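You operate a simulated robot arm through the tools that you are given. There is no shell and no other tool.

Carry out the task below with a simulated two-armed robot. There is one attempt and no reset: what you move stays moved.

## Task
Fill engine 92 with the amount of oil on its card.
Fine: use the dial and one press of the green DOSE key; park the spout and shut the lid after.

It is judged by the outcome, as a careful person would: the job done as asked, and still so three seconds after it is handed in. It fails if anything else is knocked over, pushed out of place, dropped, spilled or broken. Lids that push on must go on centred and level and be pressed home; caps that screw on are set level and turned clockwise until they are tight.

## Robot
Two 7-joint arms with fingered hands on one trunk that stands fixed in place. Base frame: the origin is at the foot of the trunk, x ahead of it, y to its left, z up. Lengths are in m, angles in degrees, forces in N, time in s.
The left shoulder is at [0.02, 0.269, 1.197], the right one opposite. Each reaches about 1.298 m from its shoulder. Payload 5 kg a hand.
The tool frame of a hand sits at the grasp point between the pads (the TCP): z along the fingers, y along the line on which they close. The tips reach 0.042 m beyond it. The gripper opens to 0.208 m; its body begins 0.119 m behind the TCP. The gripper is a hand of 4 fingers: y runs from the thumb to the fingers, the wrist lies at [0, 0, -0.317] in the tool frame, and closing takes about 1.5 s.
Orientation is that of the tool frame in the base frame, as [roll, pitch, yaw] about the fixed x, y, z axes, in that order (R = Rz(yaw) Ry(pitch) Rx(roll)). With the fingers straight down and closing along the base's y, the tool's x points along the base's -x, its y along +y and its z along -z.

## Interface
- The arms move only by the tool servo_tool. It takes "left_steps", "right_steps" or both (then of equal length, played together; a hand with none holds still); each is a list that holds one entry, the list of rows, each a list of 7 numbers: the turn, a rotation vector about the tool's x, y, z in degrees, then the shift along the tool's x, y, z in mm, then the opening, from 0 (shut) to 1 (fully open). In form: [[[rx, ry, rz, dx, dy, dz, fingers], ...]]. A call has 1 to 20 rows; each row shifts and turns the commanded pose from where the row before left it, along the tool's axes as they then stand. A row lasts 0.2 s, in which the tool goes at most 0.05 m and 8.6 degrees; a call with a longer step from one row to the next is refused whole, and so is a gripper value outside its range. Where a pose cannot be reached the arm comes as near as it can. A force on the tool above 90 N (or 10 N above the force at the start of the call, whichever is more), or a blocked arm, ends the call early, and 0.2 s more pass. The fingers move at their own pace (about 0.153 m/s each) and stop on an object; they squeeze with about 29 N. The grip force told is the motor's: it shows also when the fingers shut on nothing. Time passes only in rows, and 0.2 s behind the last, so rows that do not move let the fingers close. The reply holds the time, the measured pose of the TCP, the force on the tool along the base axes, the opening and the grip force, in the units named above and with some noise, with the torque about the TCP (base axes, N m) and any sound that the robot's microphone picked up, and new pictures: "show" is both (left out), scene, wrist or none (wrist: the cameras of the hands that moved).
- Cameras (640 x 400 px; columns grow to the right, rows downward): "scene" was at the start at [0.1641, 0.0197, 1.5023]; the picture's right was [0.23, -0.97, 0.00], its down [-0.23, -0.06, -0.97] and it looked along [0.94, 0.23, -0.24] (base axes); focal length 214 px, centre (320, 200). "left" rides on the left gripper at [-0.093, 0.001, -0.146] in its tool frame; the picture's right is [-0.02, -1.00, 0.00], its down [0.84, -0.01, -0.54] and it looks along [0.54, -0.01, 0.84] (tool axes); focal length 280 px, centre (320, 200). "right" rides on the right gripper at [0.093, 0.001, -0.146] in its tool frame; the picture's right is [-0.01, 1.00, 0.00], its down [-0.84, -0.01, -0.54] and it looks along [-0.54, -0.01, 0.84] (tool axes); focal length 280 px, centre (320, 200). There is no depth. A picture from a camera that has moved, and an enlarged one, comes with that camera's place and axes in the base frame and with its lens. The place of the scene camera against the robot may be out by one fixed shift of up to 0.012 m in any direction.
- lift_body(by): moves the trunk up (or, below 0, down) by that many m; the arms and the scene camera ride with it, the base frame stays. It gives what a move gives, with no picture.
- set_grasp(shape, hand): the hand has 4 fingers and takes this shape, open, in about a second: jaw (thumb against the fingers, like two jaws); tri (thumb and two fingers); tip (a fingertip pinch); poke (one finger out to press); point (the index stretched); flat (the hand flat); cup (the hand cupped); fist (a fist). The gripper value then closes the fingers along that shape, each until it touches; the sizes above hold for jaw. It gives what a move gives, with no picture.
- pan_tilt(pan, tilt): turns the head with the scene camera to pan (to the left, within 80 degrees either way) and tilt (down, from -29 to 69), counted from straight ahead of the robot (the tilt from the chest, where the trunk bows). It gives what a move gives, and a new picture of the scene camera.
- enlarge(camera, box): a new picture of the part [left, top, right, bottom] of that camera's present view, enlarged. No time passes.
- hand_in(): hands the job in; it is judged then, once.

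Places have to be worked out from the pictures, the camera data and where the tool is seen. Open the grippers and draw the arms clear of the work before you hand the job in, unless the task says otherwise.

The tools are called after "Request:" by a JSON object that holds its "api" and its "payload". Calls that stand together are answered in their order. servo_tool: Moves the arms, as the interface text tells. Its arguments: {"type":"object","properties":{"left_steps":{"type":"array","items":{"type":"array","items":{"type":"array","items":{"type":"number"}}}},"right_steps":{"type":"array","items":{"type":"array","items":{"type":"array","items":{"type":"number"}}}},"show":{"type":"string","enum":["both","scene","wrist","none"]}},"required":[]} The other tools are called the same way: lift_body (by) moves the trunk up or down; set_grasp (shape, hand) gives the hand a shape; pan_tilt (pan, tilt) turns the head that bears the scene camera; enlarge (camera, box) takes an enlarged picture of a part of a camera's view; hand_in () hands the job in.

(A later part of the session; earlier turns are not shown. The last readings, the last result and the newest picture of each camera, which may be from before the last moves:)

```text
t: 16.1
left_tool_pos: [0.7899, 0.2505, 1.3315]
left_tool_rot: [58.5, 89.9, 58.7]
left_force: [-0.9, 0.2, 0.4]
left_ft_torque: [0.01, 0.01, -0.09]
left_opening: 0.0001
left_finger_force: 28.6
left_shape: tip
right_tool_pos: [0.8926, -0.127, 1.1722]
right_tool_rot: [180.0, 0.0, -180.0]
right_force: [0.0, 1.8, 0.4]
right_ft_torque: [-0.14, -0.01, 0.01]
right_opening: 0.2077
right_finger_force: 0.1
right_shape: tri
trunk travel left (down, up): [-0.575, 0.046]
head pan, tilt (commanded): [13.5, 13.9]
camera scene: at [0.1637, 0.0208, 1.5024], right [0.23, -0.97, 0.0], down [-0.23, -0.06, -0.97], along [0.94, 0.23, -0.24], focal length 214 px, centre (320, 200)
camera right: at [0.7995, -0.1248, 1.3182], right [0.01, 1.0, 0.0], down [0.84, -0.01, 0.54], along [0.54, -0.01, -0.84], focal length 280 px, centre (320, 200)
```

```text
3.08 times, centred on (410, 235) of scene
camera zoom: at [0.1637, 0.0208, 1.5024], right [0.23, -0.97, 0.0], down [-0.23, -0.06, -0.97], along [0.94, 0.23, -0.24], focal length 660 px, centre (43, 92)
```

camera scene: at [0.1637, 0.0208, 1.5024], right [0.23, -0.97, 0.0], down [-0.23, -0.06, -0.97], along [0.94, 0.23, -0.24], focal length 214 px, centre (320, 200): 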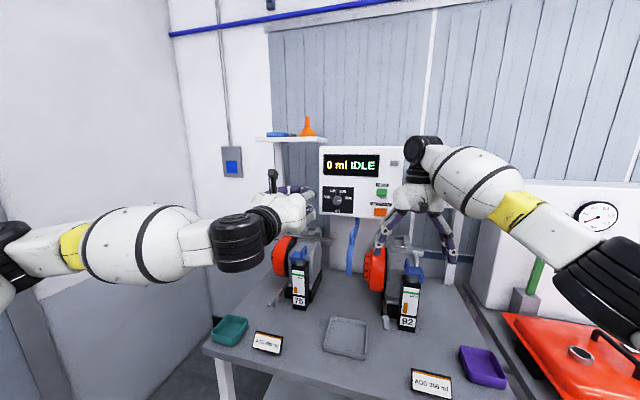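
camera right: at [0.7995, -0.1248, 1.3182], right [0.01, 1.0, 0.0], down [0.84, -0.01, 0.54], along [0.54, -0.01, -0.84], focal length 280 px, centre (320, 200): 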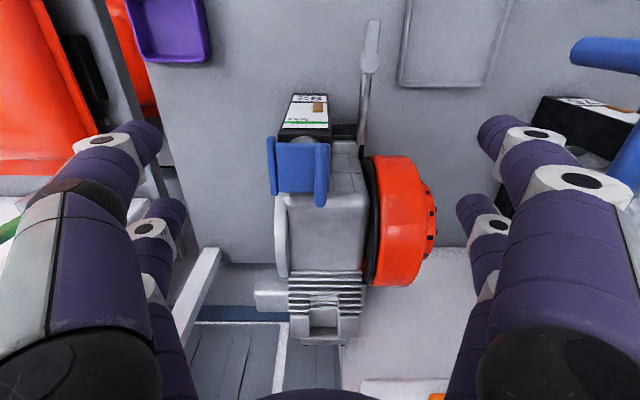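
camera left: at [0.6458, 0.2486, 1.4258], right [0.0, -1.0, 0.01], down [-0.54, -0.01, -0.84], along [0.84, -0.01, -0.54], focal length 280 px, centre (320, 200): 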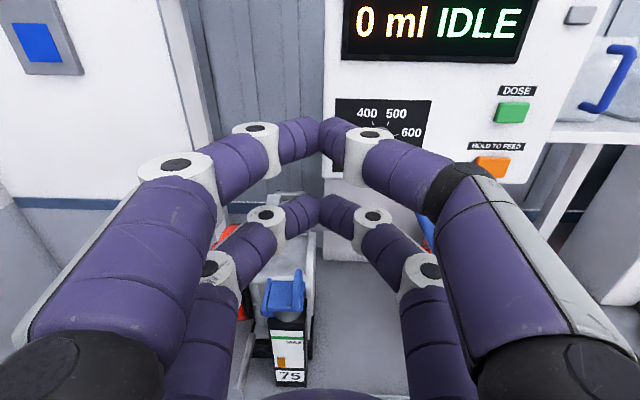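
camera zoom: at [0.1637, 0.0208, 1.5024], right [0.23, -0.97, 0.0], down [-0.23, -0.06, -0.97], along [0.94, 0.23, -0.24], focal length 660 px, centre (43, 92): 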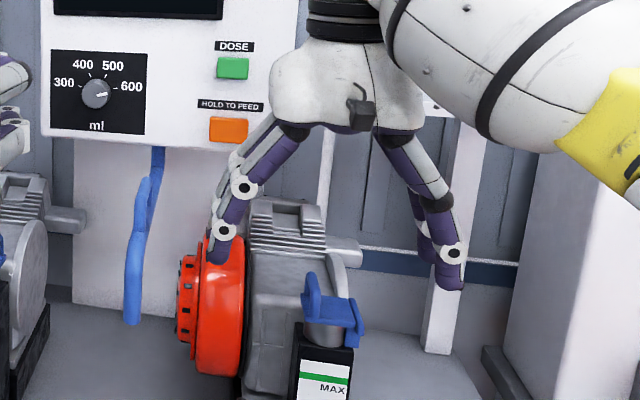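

The arch is centred under the front pair as planned (x≈0.925, y≈-0.126). I half-close to 0.45 and descend to TCP z≈1.118, then look before pinching.

Request:
{"api": "servo_tool", "payload": {"right_steps": [[[0, 0, 0, 0, 0, 0, 0.45], [0, 0, 0, 0, 0, 0, 0.45], [0, 0, 0, 0, 0, 0, 0.45], [0, 0, 0, 0, 0, 18, 0.45], [0, 0, 0, 0, 0, 18, 0.45], [0, 0, 0, 0, 0, 18, 0.45], [0, 0, 0, 0, 0, 0, 0.45]]]}}

Request:
{"api": "enlarge", "payload": {"camera": "scene", "box": [360, 200, 460, 290]}}

Request:
{"api": "enlarge", "payload": {"camera": "right", "box": [160, 60, 480, 260]}}

```text
t: 17.7
left_tool_pos: [0.7902, 0.2484, 1.3325]
left_tool_rot: [85.3, 89.9, 85.3]
left_force: [0.0, -0.7, 0.4]
left_ft_torque: [-0.02, 0.09, 0.01]
left_opening: 0.0002
left_finger_force: 28.8
left_shape: tip
right_tool_pos: [0.8928, -0.1269, 1.1204]
right_tool_rot: [180.0, 0.1, 179.9]
right_force: [0.6, -0.9, -0.1]
right_ft_torque: [0.0, -0.06, 0.0]
right_opening: 0.0941
right_finger_force: 0.0
right_shape: tri
trunk travel left (down, up): [-0.575, 0.046]
head pan, tilt (commanded): [13.5, 13.9]
camera scene: at [0.1635, 0.0198, 1.5025], right [0.23, -0.97, 0.0], down [-0.23, -0.06, -0.97], along [0.94, 0.23, -0.24], focal length 214 px, centre (320, 200)
camera right: at [0.7989, -0.1249, 1.2665], right [0.02, 1.0, 0.0], down [0.84, -0.01, 0.54], along [0.54, -0.01, -0.84], focal length 280 px, centre (320, 200)
```

scene: 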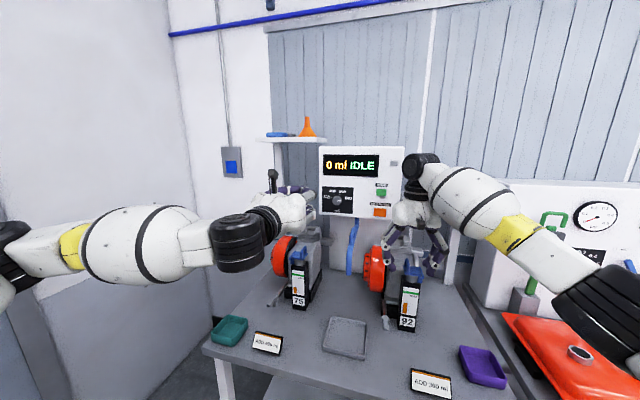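
right: 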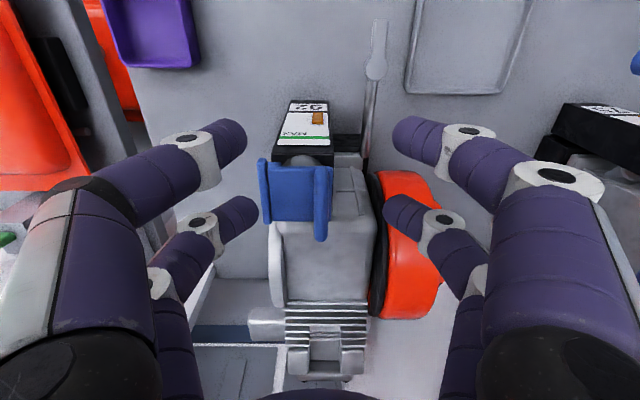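

```text
4.44 times, centred on (410, 245) of scene
camera zoom: at [0.1635, 0.0198, 1.5025], right [0.23, -0.97, 0.0], down [-0.23, -0.06, -0.97], along [0.94, 0.23, -0.24], focal length 953 px, centre (-80, 0)
```

zoom: 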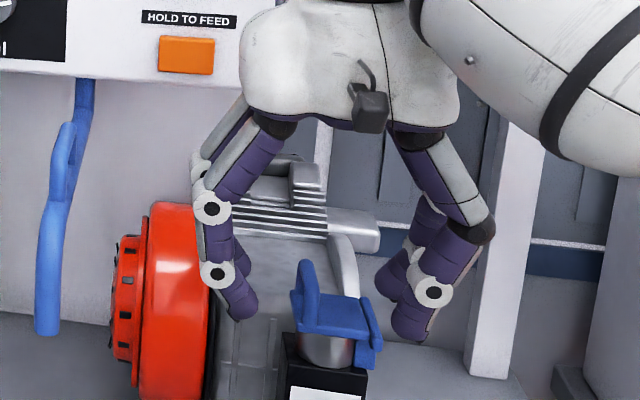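

```text
2.00 times, centred on (320, 160) of right
camera zoom: at [0.7989, -0.1249, 1.2665], right [0.02, 1.0, 0.0], down [0.84, -0.01, 0.54], along [0.54, -0.01, -0.84], focal length 561 px, centre (320, 280)
```

zoom: 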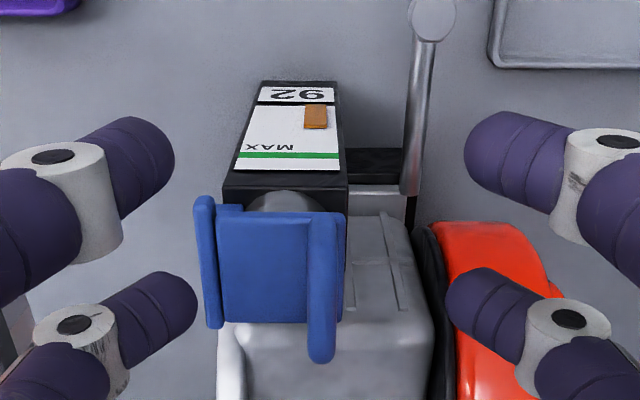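

The front pair straddles the arch and everything is clear. I close the fingers on the arch now.

Request:
{"api": "servo_tool", "payload": {"right_steps": [[[0, 0, 0, 0, 0, 0, 0.25], [0, 0, 0, 0, 0, 0, 0.1], [0, 0, 0, 0, 0, 0, 0], [0, 0, 0, 0, 0, 0, 0], [0, 0, 0, 0, 0, 0, 0]]]}}

Request:
{"api": "enlarge", "payload": {"camera": "scene", "box": [370, 210, 450, 290]}}

Request:
{"api": "enlarge", "payload": {"camera": "right", "box": [220, 90, 420, 250]}}

```text
t: 18.9
left_tool_pos: [0.7912, 0.2483, 1.3317]
left_tool_rot: [1.9, 90.0, 2.1]
left_force: [-0.1, 0.2, 0.3]
left_ft_torque: [-0.04, 0.0, -0.01]
left_opening: 0.0002
left_finger_force: 28.4
left_shape: tip
right_tool_pos: [0.8926, -0.1269, 1.1192]
right_tool_rot: [180.0, 0.0, 179.9]
right_force: [0.1, 1.4, 1.1]
right_ft_torque: [0.03, 0.02, 0.01]
right_opening: 0.0
right_finger_force: 28.5
right_shape: tri
trunk travel left (down, up): [-0.575, 0.046]
head pan, tilt (commanded): [13.5, 13.9]
camera scene: at [0.1641, 0.0198, 1.5023], right [0.23, -0.97, 0.0], down [-0.23, -0.06, -0.97], along [0.94, 0.23, -0.24], focal length 214 px, centre (320, 200)
camera right: at [0.7994, -0.1248, 1.2659], right [0.02, 1.0, 0.0], down [0.84, -0.01, 0.54], along [0.54, -0.01, -0.84], focal length 280 px, centre (320, 200)
```

scene: 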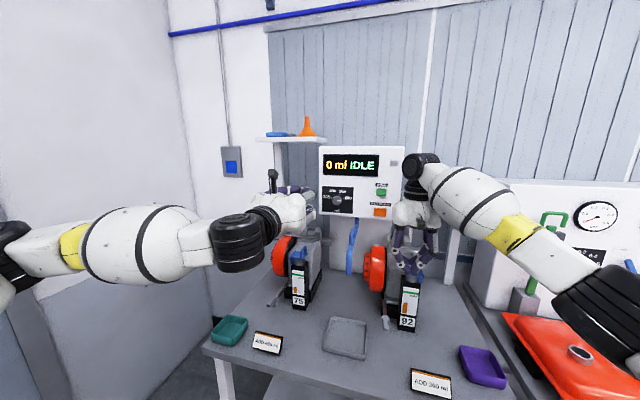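
right: 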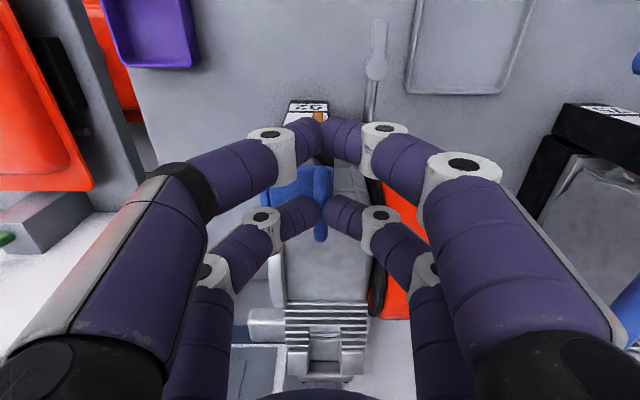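

```text
5.00 times, centred on (410, 250) of scene
camera zoom: at [0.1641, 0.0198, 1.5023], right [0.23, -0.97, 0.0], down [-0.23, -0.06, -0.97], along [0.94, 0.23, -0.24], focal length 1072 px, centre (-130, -50)
```

zoom: 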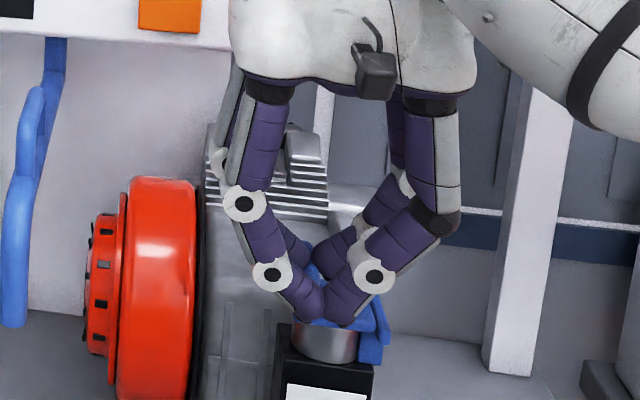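

```text
2.50 times, centred on (320, 170) of right
camera zoom: at [0.7994, -0.1248, 1.2659], right [0.02, 1.0, 0.0], down [0.84, -0.01, 0.54], along [0.54, -0.01, -0.84], focal length 701 px, centre (320, 275)
```

zoom: 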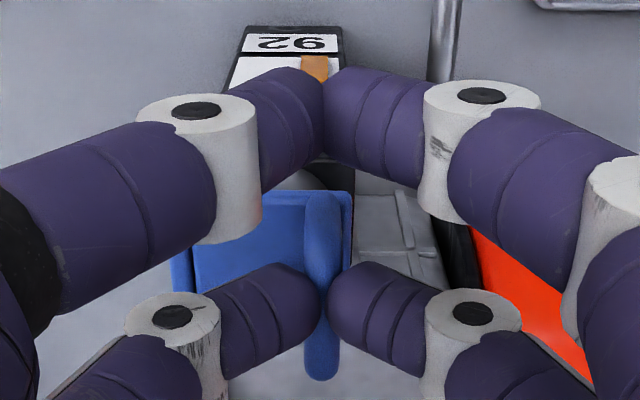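

The front pair has stopped on the arch with the blue bar between the tips. I lift along the first part of an arc about the hinge (y≈-0.176) and watch the force.

Request:
{"api": "servo_tool", "payload": {"right_steps": [[[0, 0, 0, 0, -3.9, -6.1, 0], [0, 0, 0, 0, -3.8, -6.1, 0], [0, 0, 0, 0, -5.2, -4.9, 0], [0, 0, 0, 0, -5.3, -4.8, 0], [0, 0, 0, 0, 0, 0, 0]]]}}

Request:
{"api": "enlarge", "payload": {"camera": "scene", "box": [370, 210, 450, 290]}}

Request:
{"api": "enlarge", "payload": {"camera": "right", "box": [220, 90, 420, 250]}}

```text
t: 20.1
left_tool_pos: [0.7894, 0.2485, 1.3313]
left_tool_rot: [-52.5, 89.9, -52.4]
left_force: [0.0, 0.0, -0.4]
left_ft_torque: [0.02, 0.01, 0.06]
left_opening: 0.0
left_finger_force: 28.5
left_shape: tip
right_tool_pos: [0.8918, -0.1437, 1.1427]
right_tool_rot: [179.9, 0.0, 180.0]
right_force: [-11.4, 3.5, 2.6]
right_ft_torque: [0.15, 0.46, -0.17]
right_opening: 0.0
right_finger_force: 29.3
right_shape: tri
trunk travel left (down, up): [-0.575, 0.046]
head pan, tilt (commanded): [13.5, 13.9]
camera scene: at [0.163, 0.02, 1.5024], right [0.23, -0.97, 0.0], down [-0.23, -0.06, -0.97], along [0.94, 0.23, -0.24], focal length 214 px, centre (320, 200)
camera right: at [0.7992, -0.1423, 1.2883], right [0.02, 1.0, 0.0], down [0.84, -0.01, 0.54], along [0.54, -0.01, -0.84], focal length 280 px, centre (320, 200)
```

scene: 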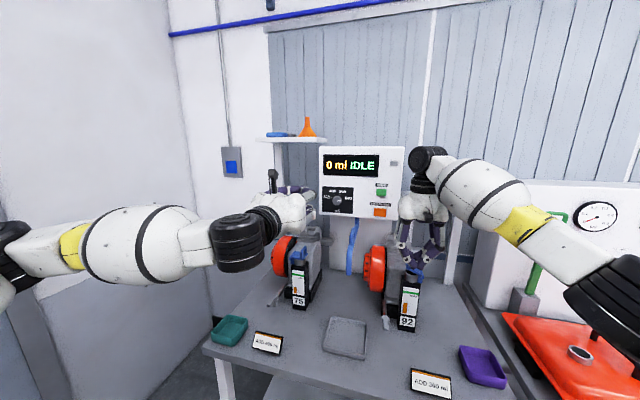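
right: 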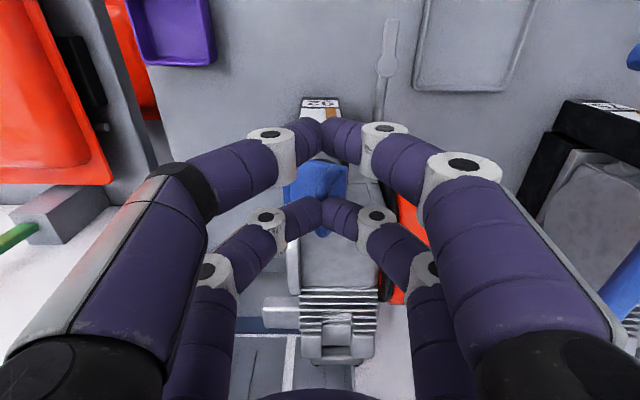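

```text
5.00 times, centred on (410, 250) of scene
camera zoom: at [0.163, 0.02, 1.5024], right [0.23, -0.97, 0.0], down [-0.23, -0.06, -0.97], along [0.94, 0.23, -0.24], focal length 1072 px, centre (-130, -50)
```

zoom: 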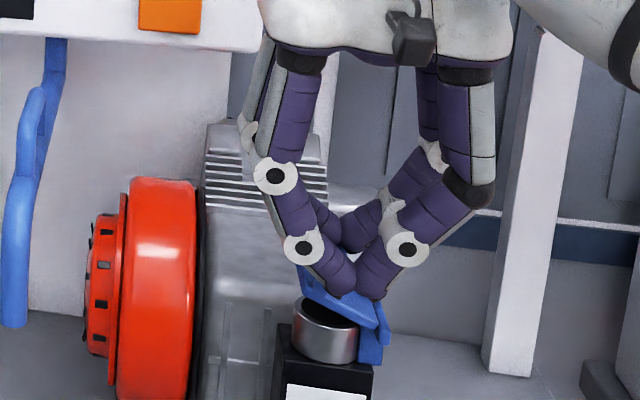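

```text
2.50 times, centred on (320, 170) of right
camera zoom: at [0.7992, -0.1423, 1.2883], right [0.02, 1.0, 0.0], down [0.84, -0.01, 0.54], along [0.54, -0.01, -0.84], focal length 701 px, centre (320, 275)
```

zoom: 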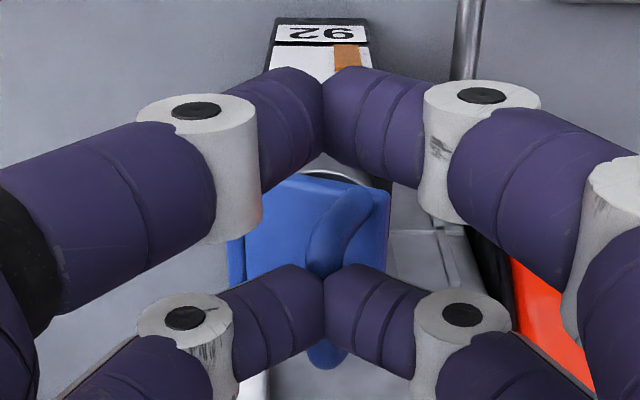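

The lid is rising (about 30°) and the filler neck shows open. I continue the arc to about 60–75°.

Request:
{"api": "servo_tool", "payload": {"right_steps": [[[0, 0, 0, 0, -6.3, -3.5, 0], [0, 0, 0, 0, -6.4, -3.2, 0], [0, 0, 0, 0, -7, -1.8, 0], [0, 0, 0, 0, -7, -1.4, 0], [0, 0, 0, 0, -7.2, 0, 0], [0, 0, 0, 0, 0, 0, 0]]]}}

Request:
{"api": "enlarge", "payload": {"camera": "scene", "box": [370, 210, 450, 290]}}

Request:
{"api": "enlarge", "payload": {"camera": "right", "box": [220, 90, 420, 250]}}

```text
t: 21.5
left_tool_pos: [0.7912, 0.2482, 1.3322]
left_tool_rot: [-33.4, 89.9, -33.3]
left_force: [0.1, 0.1, -0.5]
left_ft_torque: [0.05, 0.02, 0.0]
left_opening: 0.0
left_finger_force: 28.8
left_shape: tip
right_tool_pos: [0.8913, -0.178, 1.1532]
right_tool_rot: [179.9, 0.2, 179.9]
right_force: [0.7, -0.9, 20.3]
right_ft_torque: [-0.09, -0.6, -0.22]
right_opening: 0.0003
right_finger_force: 29.0
right_shape: tri
trunk travel left (down, up): [-0.575, 0.046]
head pan, tilt (commanded): [13.5, 13.9]
camera scene: at [0.1627, 0.0201, 1.5026], right [0.23, -0.97, 0.0], down [-0.23, -0.06, -0.97], along [0.94, 0.23, -0.24], focal length 214 px, centre (320, 200)
camera right: at [0.7988, -0.1764, 1.2988], right [0.02, 1.0, 0.0], down [0.84, -0.01, 0.54], along [0.54, -0.01, -0.84], focal length 280 px, centre (320, 200)
```

scene: 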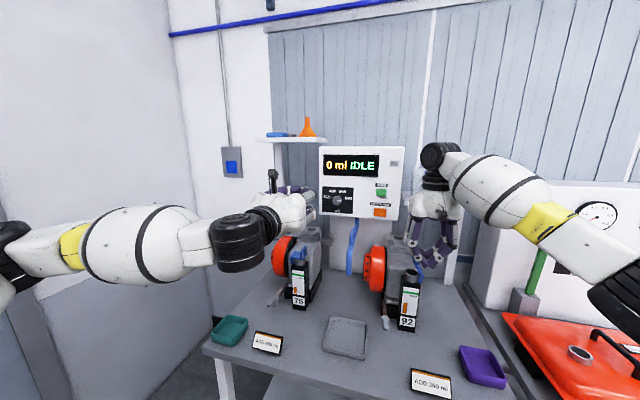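
right: 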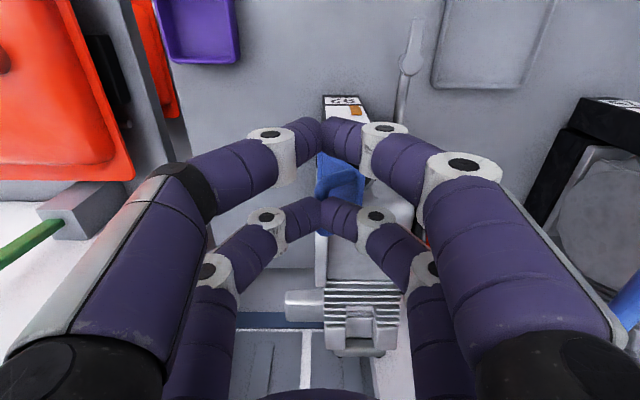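

```text
5.00 times, centred on (410, 250) of scene
camera zoom: at [0.1627, 0.0201, 1.5026], right [0.23, -0.97, 0.0], down [-0.23, -0.06, -0.97], along [0.94, 0.23, -0.24], focal length 1072 px, centre (-130, -50)
```

zoom: 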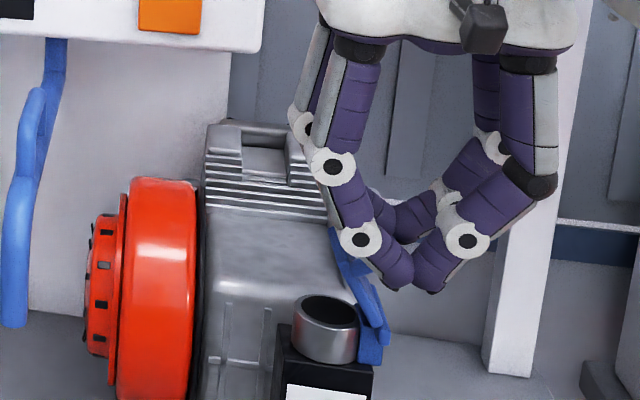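

```text
2.50 times, centred on (320, 170) of right
camera zoom: at [0.7988, -0.1764, 1.2988], right [0.02, 1.0, 0.0], down [0.84, -0.01, 0.54], along [0.54, -0.01, -0.84], focal length 701 px, centre (320, 275)
```

zoom: 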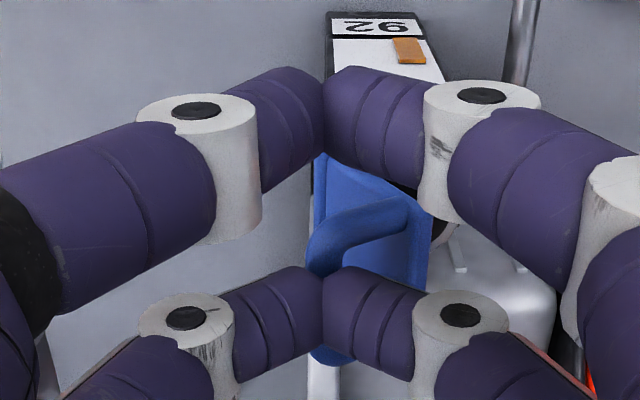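

The lid is about 65° open; an upward push of 20 N tells me my hand is a little low. I continue toward -y while rising slightly, to bring it past vertical.

Request:
{"api": "servo_tool", "payload": {"right_steps": [[[0, 0, 0, 0, -4, -4, 0], [0, 0, 0, 0, -7, -2, 0], [0, 0, 0, 0, -7, 0, 0], [0, 0, 0, 0, -7, 1, 0], [0, 0, 0, 0, 0, 0, 0]]]}}

Request:
{"api": "enlarge", "payload": {"camera": "scene", "box": [370, 210, 450, 290]}}

Request:
{"api": "enlarge", "payload": {"camera": "right", "box": [220, 90, 420, 250]}}

```text
t: 22.7
left_tool_pos: [0.7905, 0.248, 1.3319]
left_tool_rot: [-172.1, 89.9, -172.0]
left_force: [0.6, -0.8, 0.1]
left_ft_torque: [-0.02, 0.0, -0.04]
left_opening: 0.0002
left_finger_force: 29.1
left_shape: tip
right_tool_pos: [0.8941, -0.2029, 1.1567]
right_tool_rot: [180.0, 0.0, 179.9]
right_force: [0.5, 1.0, 0.0]
right_ft_torque: [-0.01, 0.0, 0.0]
right_opening: 0.0
right_finger_force: 29.1
right_shape: tri
trunk travel left (down, up): [-0.575, 0.046]
head pan, tilt (commanded): [13.5, 13.9]
camera scene: at [0.1642, 0.02, 1.5023], right [0.23, -0.97, 0.0], down [-0.23, -0.06, -0.97], along [0.94, 0.23, -0.24], focal length 214 px, centre (320, 200)
camera right: at [0.8006, -0.2011, 1.3024], right [0.02, 1.0, 0.0], down [0.84, -0.01, 0.54], along [0.54, -0.01, -0.84], focal length 280 px, centre (320, 200)
```

scene: 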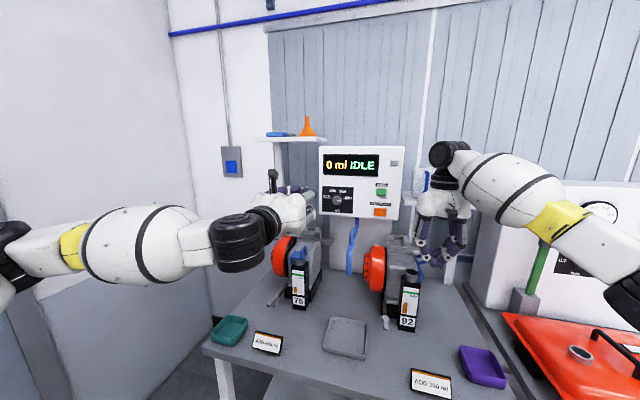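
right: 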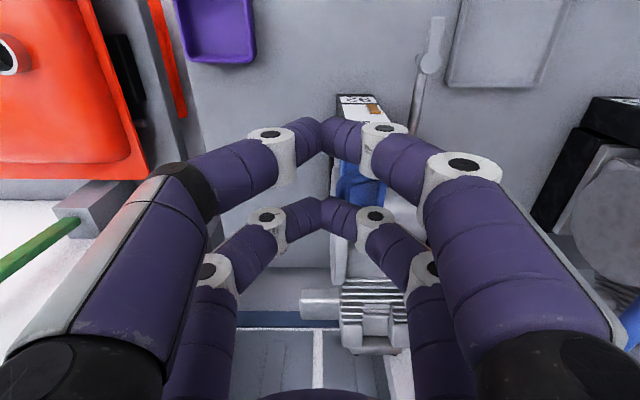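

```text
5.00 times, centred on (410, 250) of scene
camera zoom: at [0.1642, 0.02, 1.5023], right [0.23, -0.97, 0.0], down [-0.23, -0.06, -0.97], along [0.94, 0.23, -0.24], focal length 1072 px, centre (-130, -50)
```

zoom: 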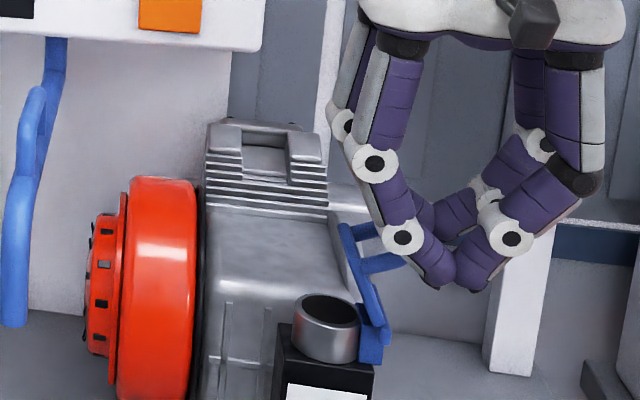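

```text
2.50 times, centred on (320, 170) of right
camera zoom: at [0.8006, -0.2011, 1.3024], right [0.02, 1.0, 0.0], down [0.84, -0.01, 0.54], along [0.54, -0.01, -0.84], focal length 701 px, centre (320, 275)
```

zoom: 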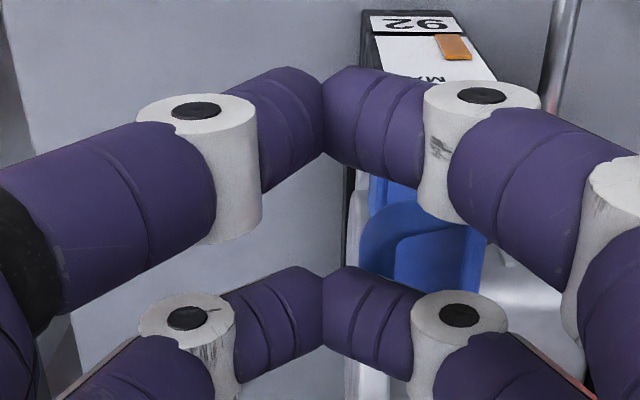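

The pinch slipped off but the lid stays by itself at about 70°. I'll go up, open, shift so that the +y fingers sit on the lid's underside, and push it further over from there.

Request:
{"api": "servo_tool", "payload": {"right_steps": [[[0, 0, 0, 0, 0, -40, 0], [0, 0, 0, 0, 0, -40, 0], [0, 0, 0, 0, -19, 0, 1], [0, 0, 0, 0, -18, 0, 1], [0, 0, 0, 0, 0, 0, 1], [0, 0, 0, 0, 0, 0, 1], [0, 0, 0, 0, 0, 0, 1]]]}}

Request:
{"api": "enlarge", "payload": {"camera": "right", "box": [160, 60, 560, 310]}}

Request:
{"api": "enlarge", "payload": {"camera": "scene", "box": [370, 190, 490, 290]}}

```text
t: 24.3
left_tool_pos: [0.7916, 0.2477, 1.3301]
left_tool_rot: [-2.7, 90.0, -2.7]
left_force: [0.5, 0.2, 0.2]
left_ft_torque: [0.02, -0.01, 0.01]
left_opening: 0.0
left_finger_force: 29.0
left_shape: tip
right_tool_pos: [0.8961, -0.2411, 1.2357]
right_tool_rot: [-180.0, 0.1, 179.9]
right_force: [-0.6, -0.1, -0.4]
right_ft_torque: [0.01, 0.0, 0.01]
right_opening: 0.2079
right_finger_force: 0.0
right_shape: tri
trunk travel left (down, up): [-0.575, 0.046]
head pan, tilt (commanded): [13.5, 13.9]
camera scene: at [0.1642, 0.0197, 1.5023], right [0.23, -0.97, 0.0], down [-0.23, -0.06, -0.97], along [0.94, 0.23, -0.24], focal length 214 px, centre (320, 200)
camera right: at [0.8021, -0.2385, 1.3819], right [0.02, 1.0, 0.0], down [0.84, -0.01, 0.54], along [0.54, -0.01, -0.84], focal length 280 px, centre (320, 200)
```

scene: 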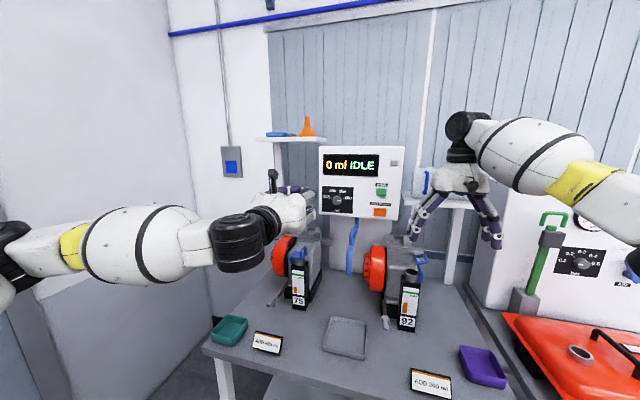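
right: 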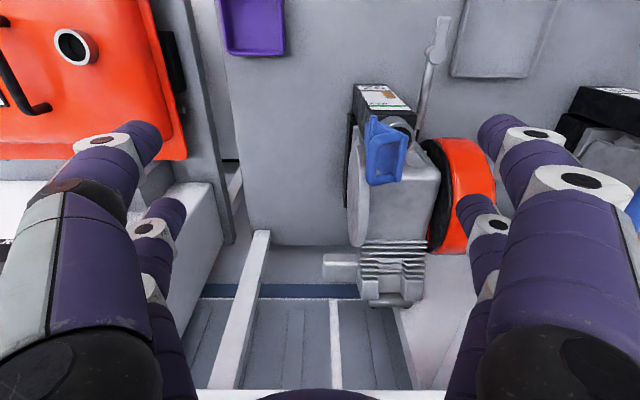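

```text
1.60 times, centred on (360, 185) of right
camera zoom: at [0.8021, -0.2385, 1.3819], right [0.02, 1.0, 0.0], down [0.84, -0.01, 0.54], along [0.54, -0.01, -0.84], focal length 449 px, centre (256, 224)
```

zoom: 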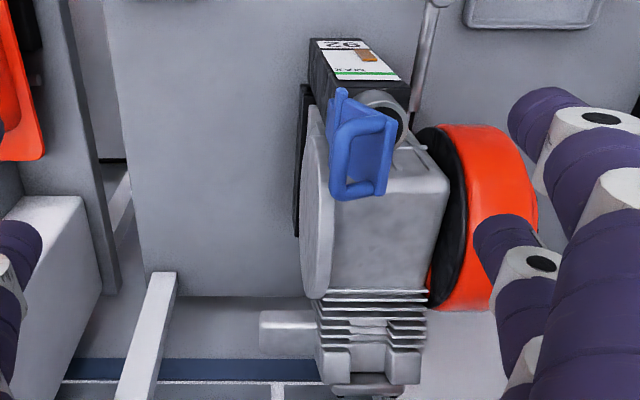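

```text
4.00 times, centred on (430, 240) of scene
camera zoom: at [0.1642, 0.0197, 1.5023], right [0.23, -0.97, 0.0], down [-0.23, -0.06, -0.97], along [0.94, 0.23, -0.24], focal length 858 px, centre (-120, 40)
```

zoom: 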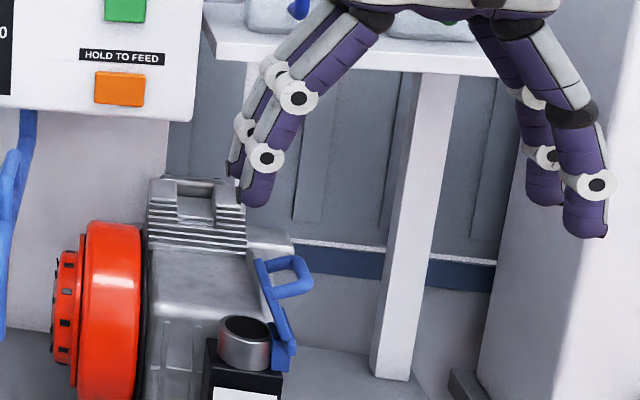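

The lid leans at about 70° with its free edge near y=-0.153. I descend with the +y fingers just to the +y side of it, then push toward -y in small steps.

Request:
{"api": "servo_tool", "payload": {"right_steps": [[[0, 0, 0, 0, 7, 0, 1], [0, 0, 0, 0, 0, 39, 1], [0, 0, 0, 0, 0, 39, 1], [0, 0, 0, 0, 0, 38, 1], [0, 0, 0, 0, 0, 0, 1]]]}}

Request:
{"api": "enlarge", "payload": {"camera": "right", "box": [300, 60, 620, 260]}}

Request:
{"api": "enlarge", "payload": {"camera": "scene", "box": [370, 190, 490, 290]}}

```text
t: 25.5
left_tool_pos: [0.789, 0.2485, 1.3331]
left_tool_rot: [-32.8, 89.8, -32.8]
left_force: [-0.2, 1.7, -0.3]
left_ft_torque: [0.0, 0.06, -0.08]
left_opening: 0.0001
left_finger_force: 29.2
left_shape: tip
right_tool_pos: [0.8904, -0.2341, 1.1209]
right_tool_rot: [180.0, 0.0, -180.0]
right_force: [-0.7, 0.8, 1.0]
right_ft_torque: [-0.11, -0.1, 0.01]
right_opening: 0.2077
right_finger_force: 0.1
right_shape: tri
trunk travel left (down, up): [-0.575, 0.046]
head pan, tilt (commanded): [13.5, 13.9]
camera scene: at [0.1627, 0.0204, 1.5027], right [0.23, -0.97, 0.0], down [-0.23, -0.06, -0.97], along [0.94, 0.23, -0.24], focal length 214 px, centre (320, 200)
camera right: at [0.7982, -0.2324, 1.2666], right [0.01, 1.0, 0.0], down [0.84, -0.01, 0.54], along [0.54, -0.01, -0.84], focal length 280 px, centre (320, 200)
```

scene: 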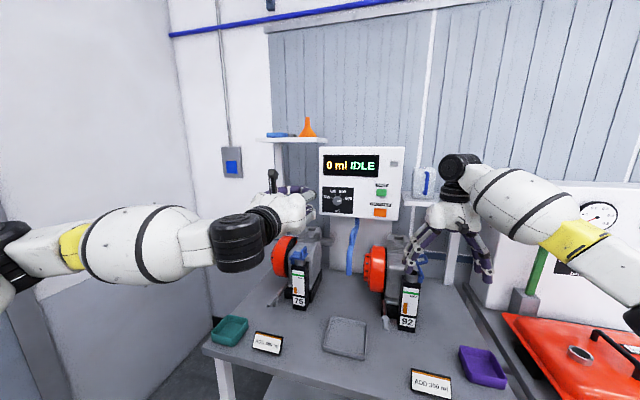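
right: 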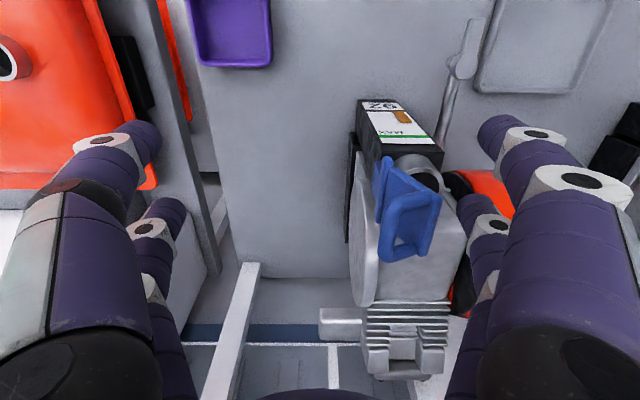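

```text
2.00 times, centred on (460, 160) of right
camera zoom: at [0.7982, -0.2324, 1.2666], right [0.01, 1.0, 0.0], down [0.84, -0.01, 0.54], along [0.54, -0.01, -0.84], focal length 561 px, centre (40, 280)
```

zoom: 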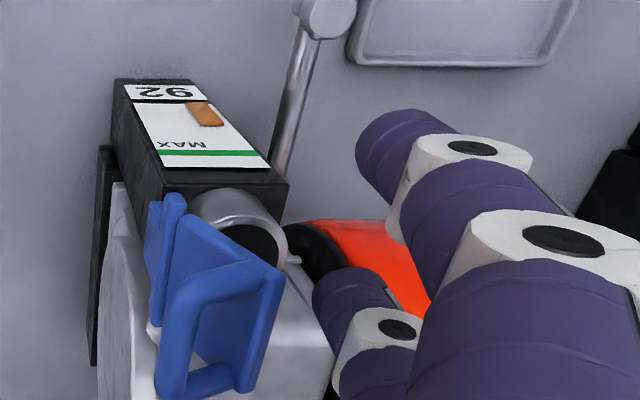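

```text
4.00 times, centred on (430, 240) of scene
camera zoom: at [0.1627, 0.0204, 1.5027], right [0.23, -0.97, 0.0], down [-0.23, -0.06, -0.97], along [0.94, 0.23, -0.24], focal length 858 px, centre (-120, 40)
```

zoom: 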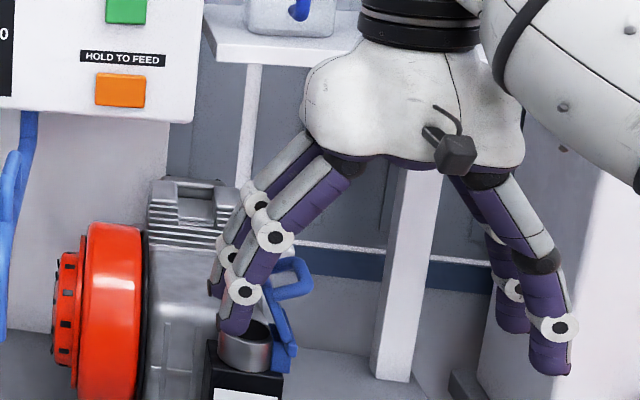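

The far +y finger is beside the lid's underside. I push toward -y by 30 mm and read the force.

Request:
{"api": "servo_tool", "payload": {"right_steps": [[[0, 0, 0, 0, -10, 0, 1], [0, 0, 0, 0, -10, 0, 1], [0, 0, 0, 0, -10, 0, 1], [0, 0, 0, 0, 0, 0, 1]]]}}

Request:
{"api": "enlarge", "payload": {"camera": "right", "box": [300, 60, 620, 260]}}

Request:
{"api": "enlarge", "payload": {"camera": "scene", "box": [370, 190, 490, 290]}}

```text
t: 26.5
left_tool_pos: [0.7914, 0.2476, 1.3319]
left_tool_rot: [6.4, 90.0, 6.5]
left_force: [0.3, 0.6, 0.0]
left_ft_torque: [-0.01, 0.0, -0.04]
left_opening: 0.0
left_finger_force: 29.8
left_shape: tip
right_tool_pos: [0.8941, -0.2623, 1.1184]
right_tool_rot: [179.9, -0.1, 179.9]
right_force: [-0.1, -0.2, -0.1]
right_ft_torque: [-0.06, 0.03, 0.01]
right_opening: 0.2079
right_finger_force: 0.1
right_shape: tri
trunk travel left (down, up): [-0.575, 0.046]
head pan, tilt (commanded): [13.5, 13.9]
camera scene: at [0.1643, 0.0199, 1.5023], right [0.23, -0.97, 0.0], down [-0.23, -0.06, -0.97], along [0.94, 0.23, -0.24], focal length 214 px, centre (320, 200)
camera right: at [0.8002, -0.2609, 1.2645], right [0.01, 1.0, 0.0], down [0.84, -0.01, 0.54], along [0.54, -0.01, -0.84], focal length 280 px, centre (320, 200)
```

scene: 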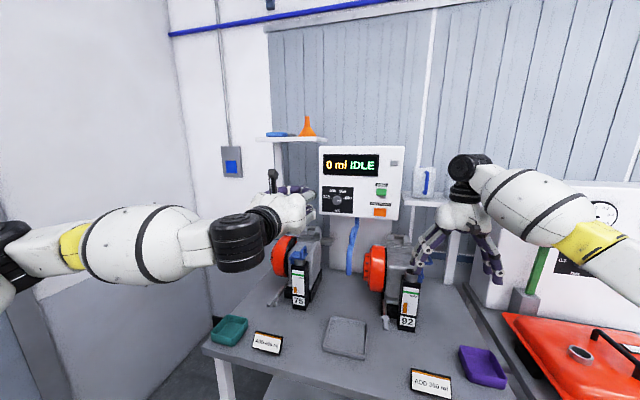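
right: 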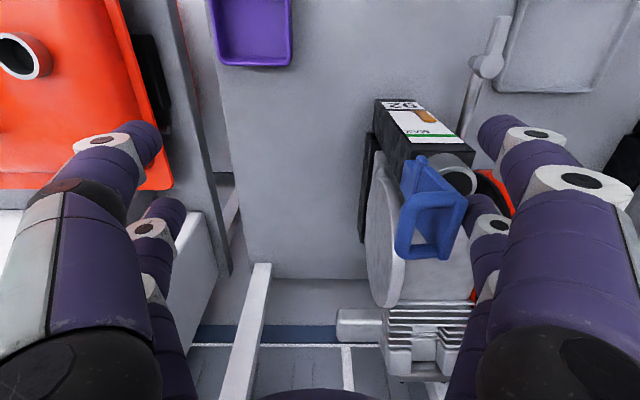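

```text
2.00 times, centred on (460, 160) of right
camera zoom: at [0.8002, -0.2609, 1.2645], right [0.01, 1.0, 0.0], down [0.84, -0.01, 0.54], along [0.54, -0.01, -0.84], focal length 561 px, centre (40, 280)
```

zoom: 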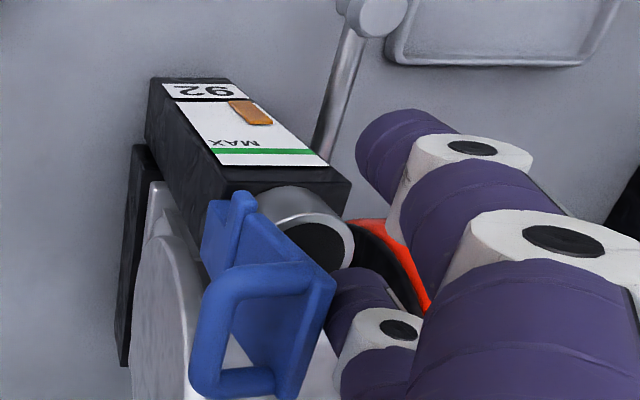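

```text
4.00 times, centred on (430, 240) of scene
camera zoom: at [0.1643, 0.0199, 1.5023], right [0.23, -0.97, 0.0], down [-0.23, -0.06, -0.97], along [0.94, 0.23, -0.24], focal length 858 px, centre (-120, 40)
```

zoom: 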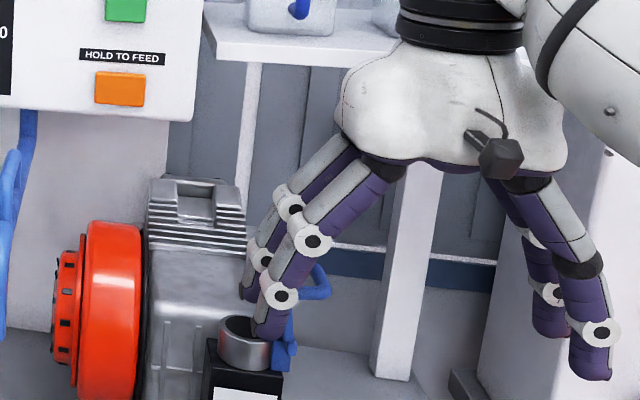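

The lid is moving easily and now near vertical. I push another 40 mm.

Request:
{"api": "servo_tool", "payload": {"right_steps": [[[0, 0, 0, 0, -10, 0, 1], [0, 0, 0, 0, -10, 0, 1], [0, 0, 0, 0, -10, 0, 1], [0, 0, 0, 0, -10, 0, 1], [0, 0, 0, 0, 0, 0, 1]]]}}

Request:
{"api": "enlarge", "payload": {"camera": "right", "box": [300, 60, 620, 260]}}

Request:
{"api": "enlarge", "payload": {"camera": "scene", "box": [370, 190, 490, 290]}}

```text
t: 27.7
left_tool_pos: [0.7911, 0.2493, 1.3309]
left_tool_rot: [-143.8, 89.9, -143.6]
left_force: [0.2, 0.0, 1.3]
left_ft_torque: [-0.01, 0.04, 0.01]
left_opening: 0.0
left_finger_force: 29.3
left_shape: tip
right_tool_pos: [0.8958, -0.3024, 1.1197]
right_tool_rot: [180.0, 0.0, -179.9]
right_force: [0.0, 12.6, -5.1]
right_ft_torque: [-0.52, 0.21, 0.44]
right_opening: 0.2077
right_finger_force: 0.0
right_shape: tri
trunk travel left (down, up): [-0.575, 0.046]
head pan, tilt (commanded): [13.5, 13.9]
camera scene: at [0.1644, 0.0207, 1.5022], right [0.23, -0.97, 0.0], down [-0.23, -0.06, -0.97], along [0.94, 0.23, -0.24], focal length 214 px, centre (320, 200)
camera right: at [0.8017, -0.3001, 1.2652], right [0.01, 1.0, 0.0], down [0.84, -0.01, 0.54], along [0.54, -0.01, -0.84], focal length 280 px, centre (320, 200)
```

scene: 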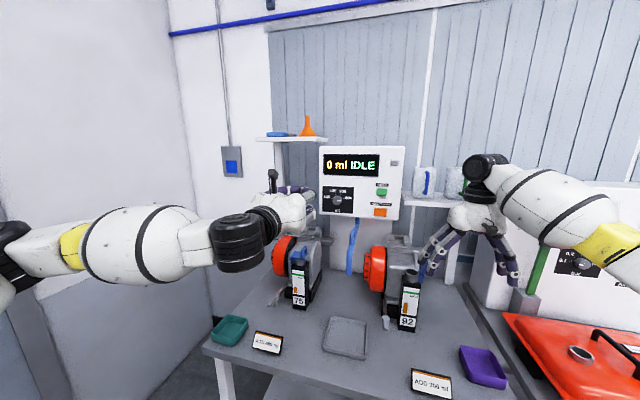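
right: 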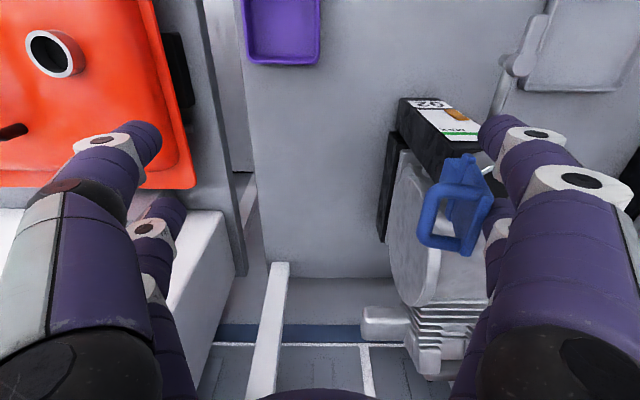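

```text
2.00 times, centred on (460, 160) of right
camera zoom: at [0.8017, -0.3001, 1.2652], right [0.01, 1.0, 0.0], down [0.84, -0.01, 0.54], along [0.54, -0.01, -0.84], focal length 561 px, centre (40, 280)
```

zoom: 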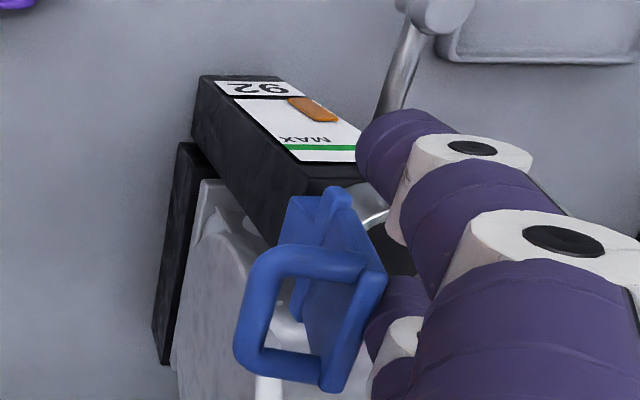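

```text
4.00 times, centred on (430, 240) of scene
camera zoom: at [0.1644, 0.0207, 1.5022], right [0.23, -0.97, 0.0], down [-0.23, -0.06, -0.97], along [0.94, 0.23, -0.24], focal length 858 px, centre (-120, 40)
```

zoom: 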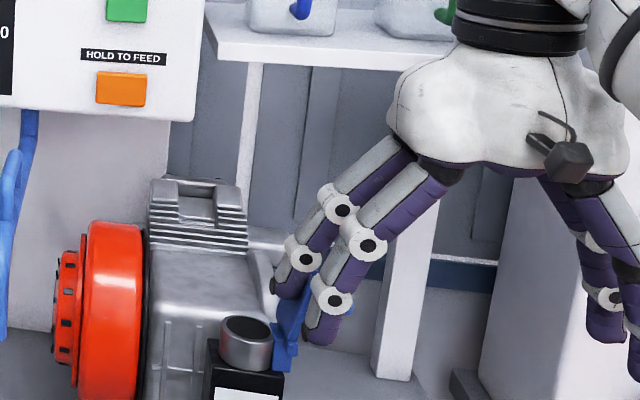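

Now there's 12.6 N of resistance: the lid seems to have met its stop past vertical, and the engine has not moved. I back off and raise the hand clear.

Request:
{"api": "servo_tool", "payload": {"right_steps": [[[0, 0, 0, 0, 12, 0, 1], [0, 0, 0, 0, 8, -20, 1], [0, 0, 0, 0, 0, -45, 1], [0, 0, 0, 0, 0, -45, 1], [0, 0, 0, 0, 0, 0, 1]]]}}

Request:
{"api": "enlarge", "payload": {"camera": "right", "box": [300, 60, 620, 260]}}

Request:
{"api": "enlarge", "payload": {"camera": "scene", "box": [370, 190, 490, 290]}}

```text
t: 28.9
left_tool_pos: [0.7926, 0.2462, 1.33]
left_tool_rot: [-17.4, 90.0, -17.3]
left_force: [0.0, 0.2, -1.1]
left_ft_torque: [0.03, -0.03, 0.06]
left_opening: 0.0
left_finger_force: 28.5
left_shape: tip
right_tool_pos: [0.8938, -0.2848, 1.2253]
right_tool_rot: [180.0, -0.1, 179.9]
right_force: [-0.1, -0.9, -0.5]
right_ft_torque: [0.09, 0.08, 0.0]
right_opening: 0.208
right_finger_force: 0.0
right_shape: tri
trunk travel left (down, up): [-0.575, 0.046]
head pan, tilt (commanded): [13.5, 13.9]
camera scene: at [0.165, 0.0192, 1.502], right [0.23, -0.97, 0.0], down [-0.23, -0.06, -0.97], along [0.94, 0.23, -0.24], focal length 214 px, centre (320, 200)
camera right: at [0.8012, -0.2834, 1.3731], right [0.02, 1.0, 0.0], down [0.84, -0.01, 0.54], along [0.54, -0.01, -0.84], focal length 280 px, centre (320, 200)
```

scene: 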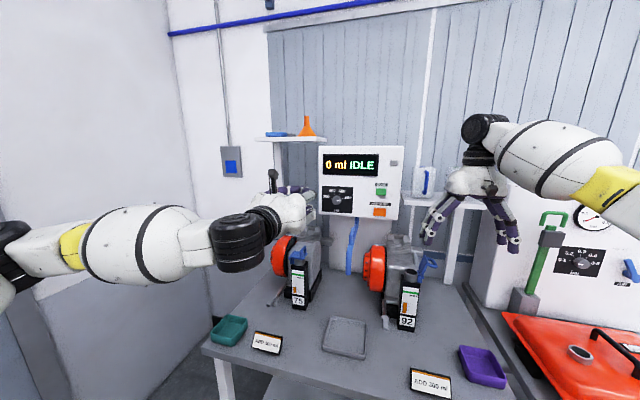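
right: 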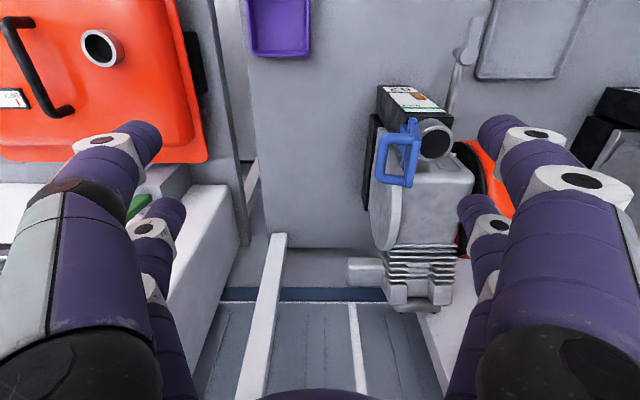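

```text
2.00 times, centred on (460, 160) of right
camera zoom: at [0.8012, -0.2834, 1.3731], right [0.02, 1.0, 0.0], down [0.84, -0.01, 0.54], along [0.54, -0.01, -0.84], focal length 561 px, centre (40, 280)
```

zoom: 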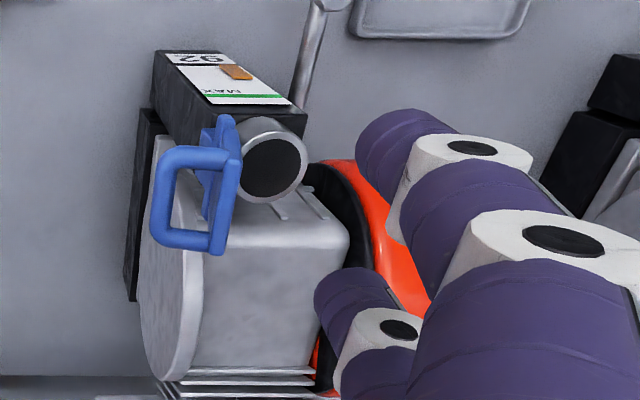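

```text
4.00 times, centred on (430, 240) of scene
camera zoom: at [0.165, 0.0192, 1.502], right [0.23, -0.97, 0.0], down [-0.23, -0.06, -0.97], along [0.94, 0.23, -0.24], focal length 858 px, centre (-120, 40)
```

zoom: 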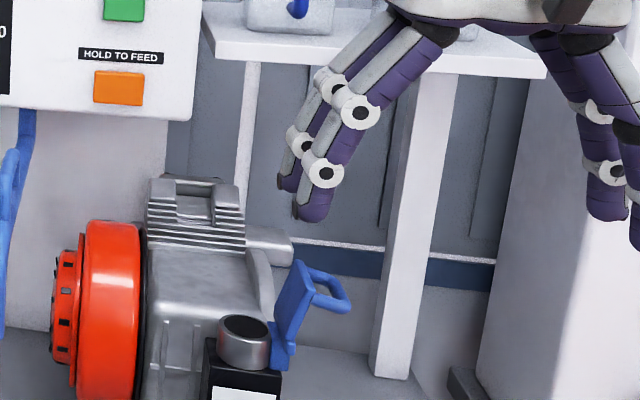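

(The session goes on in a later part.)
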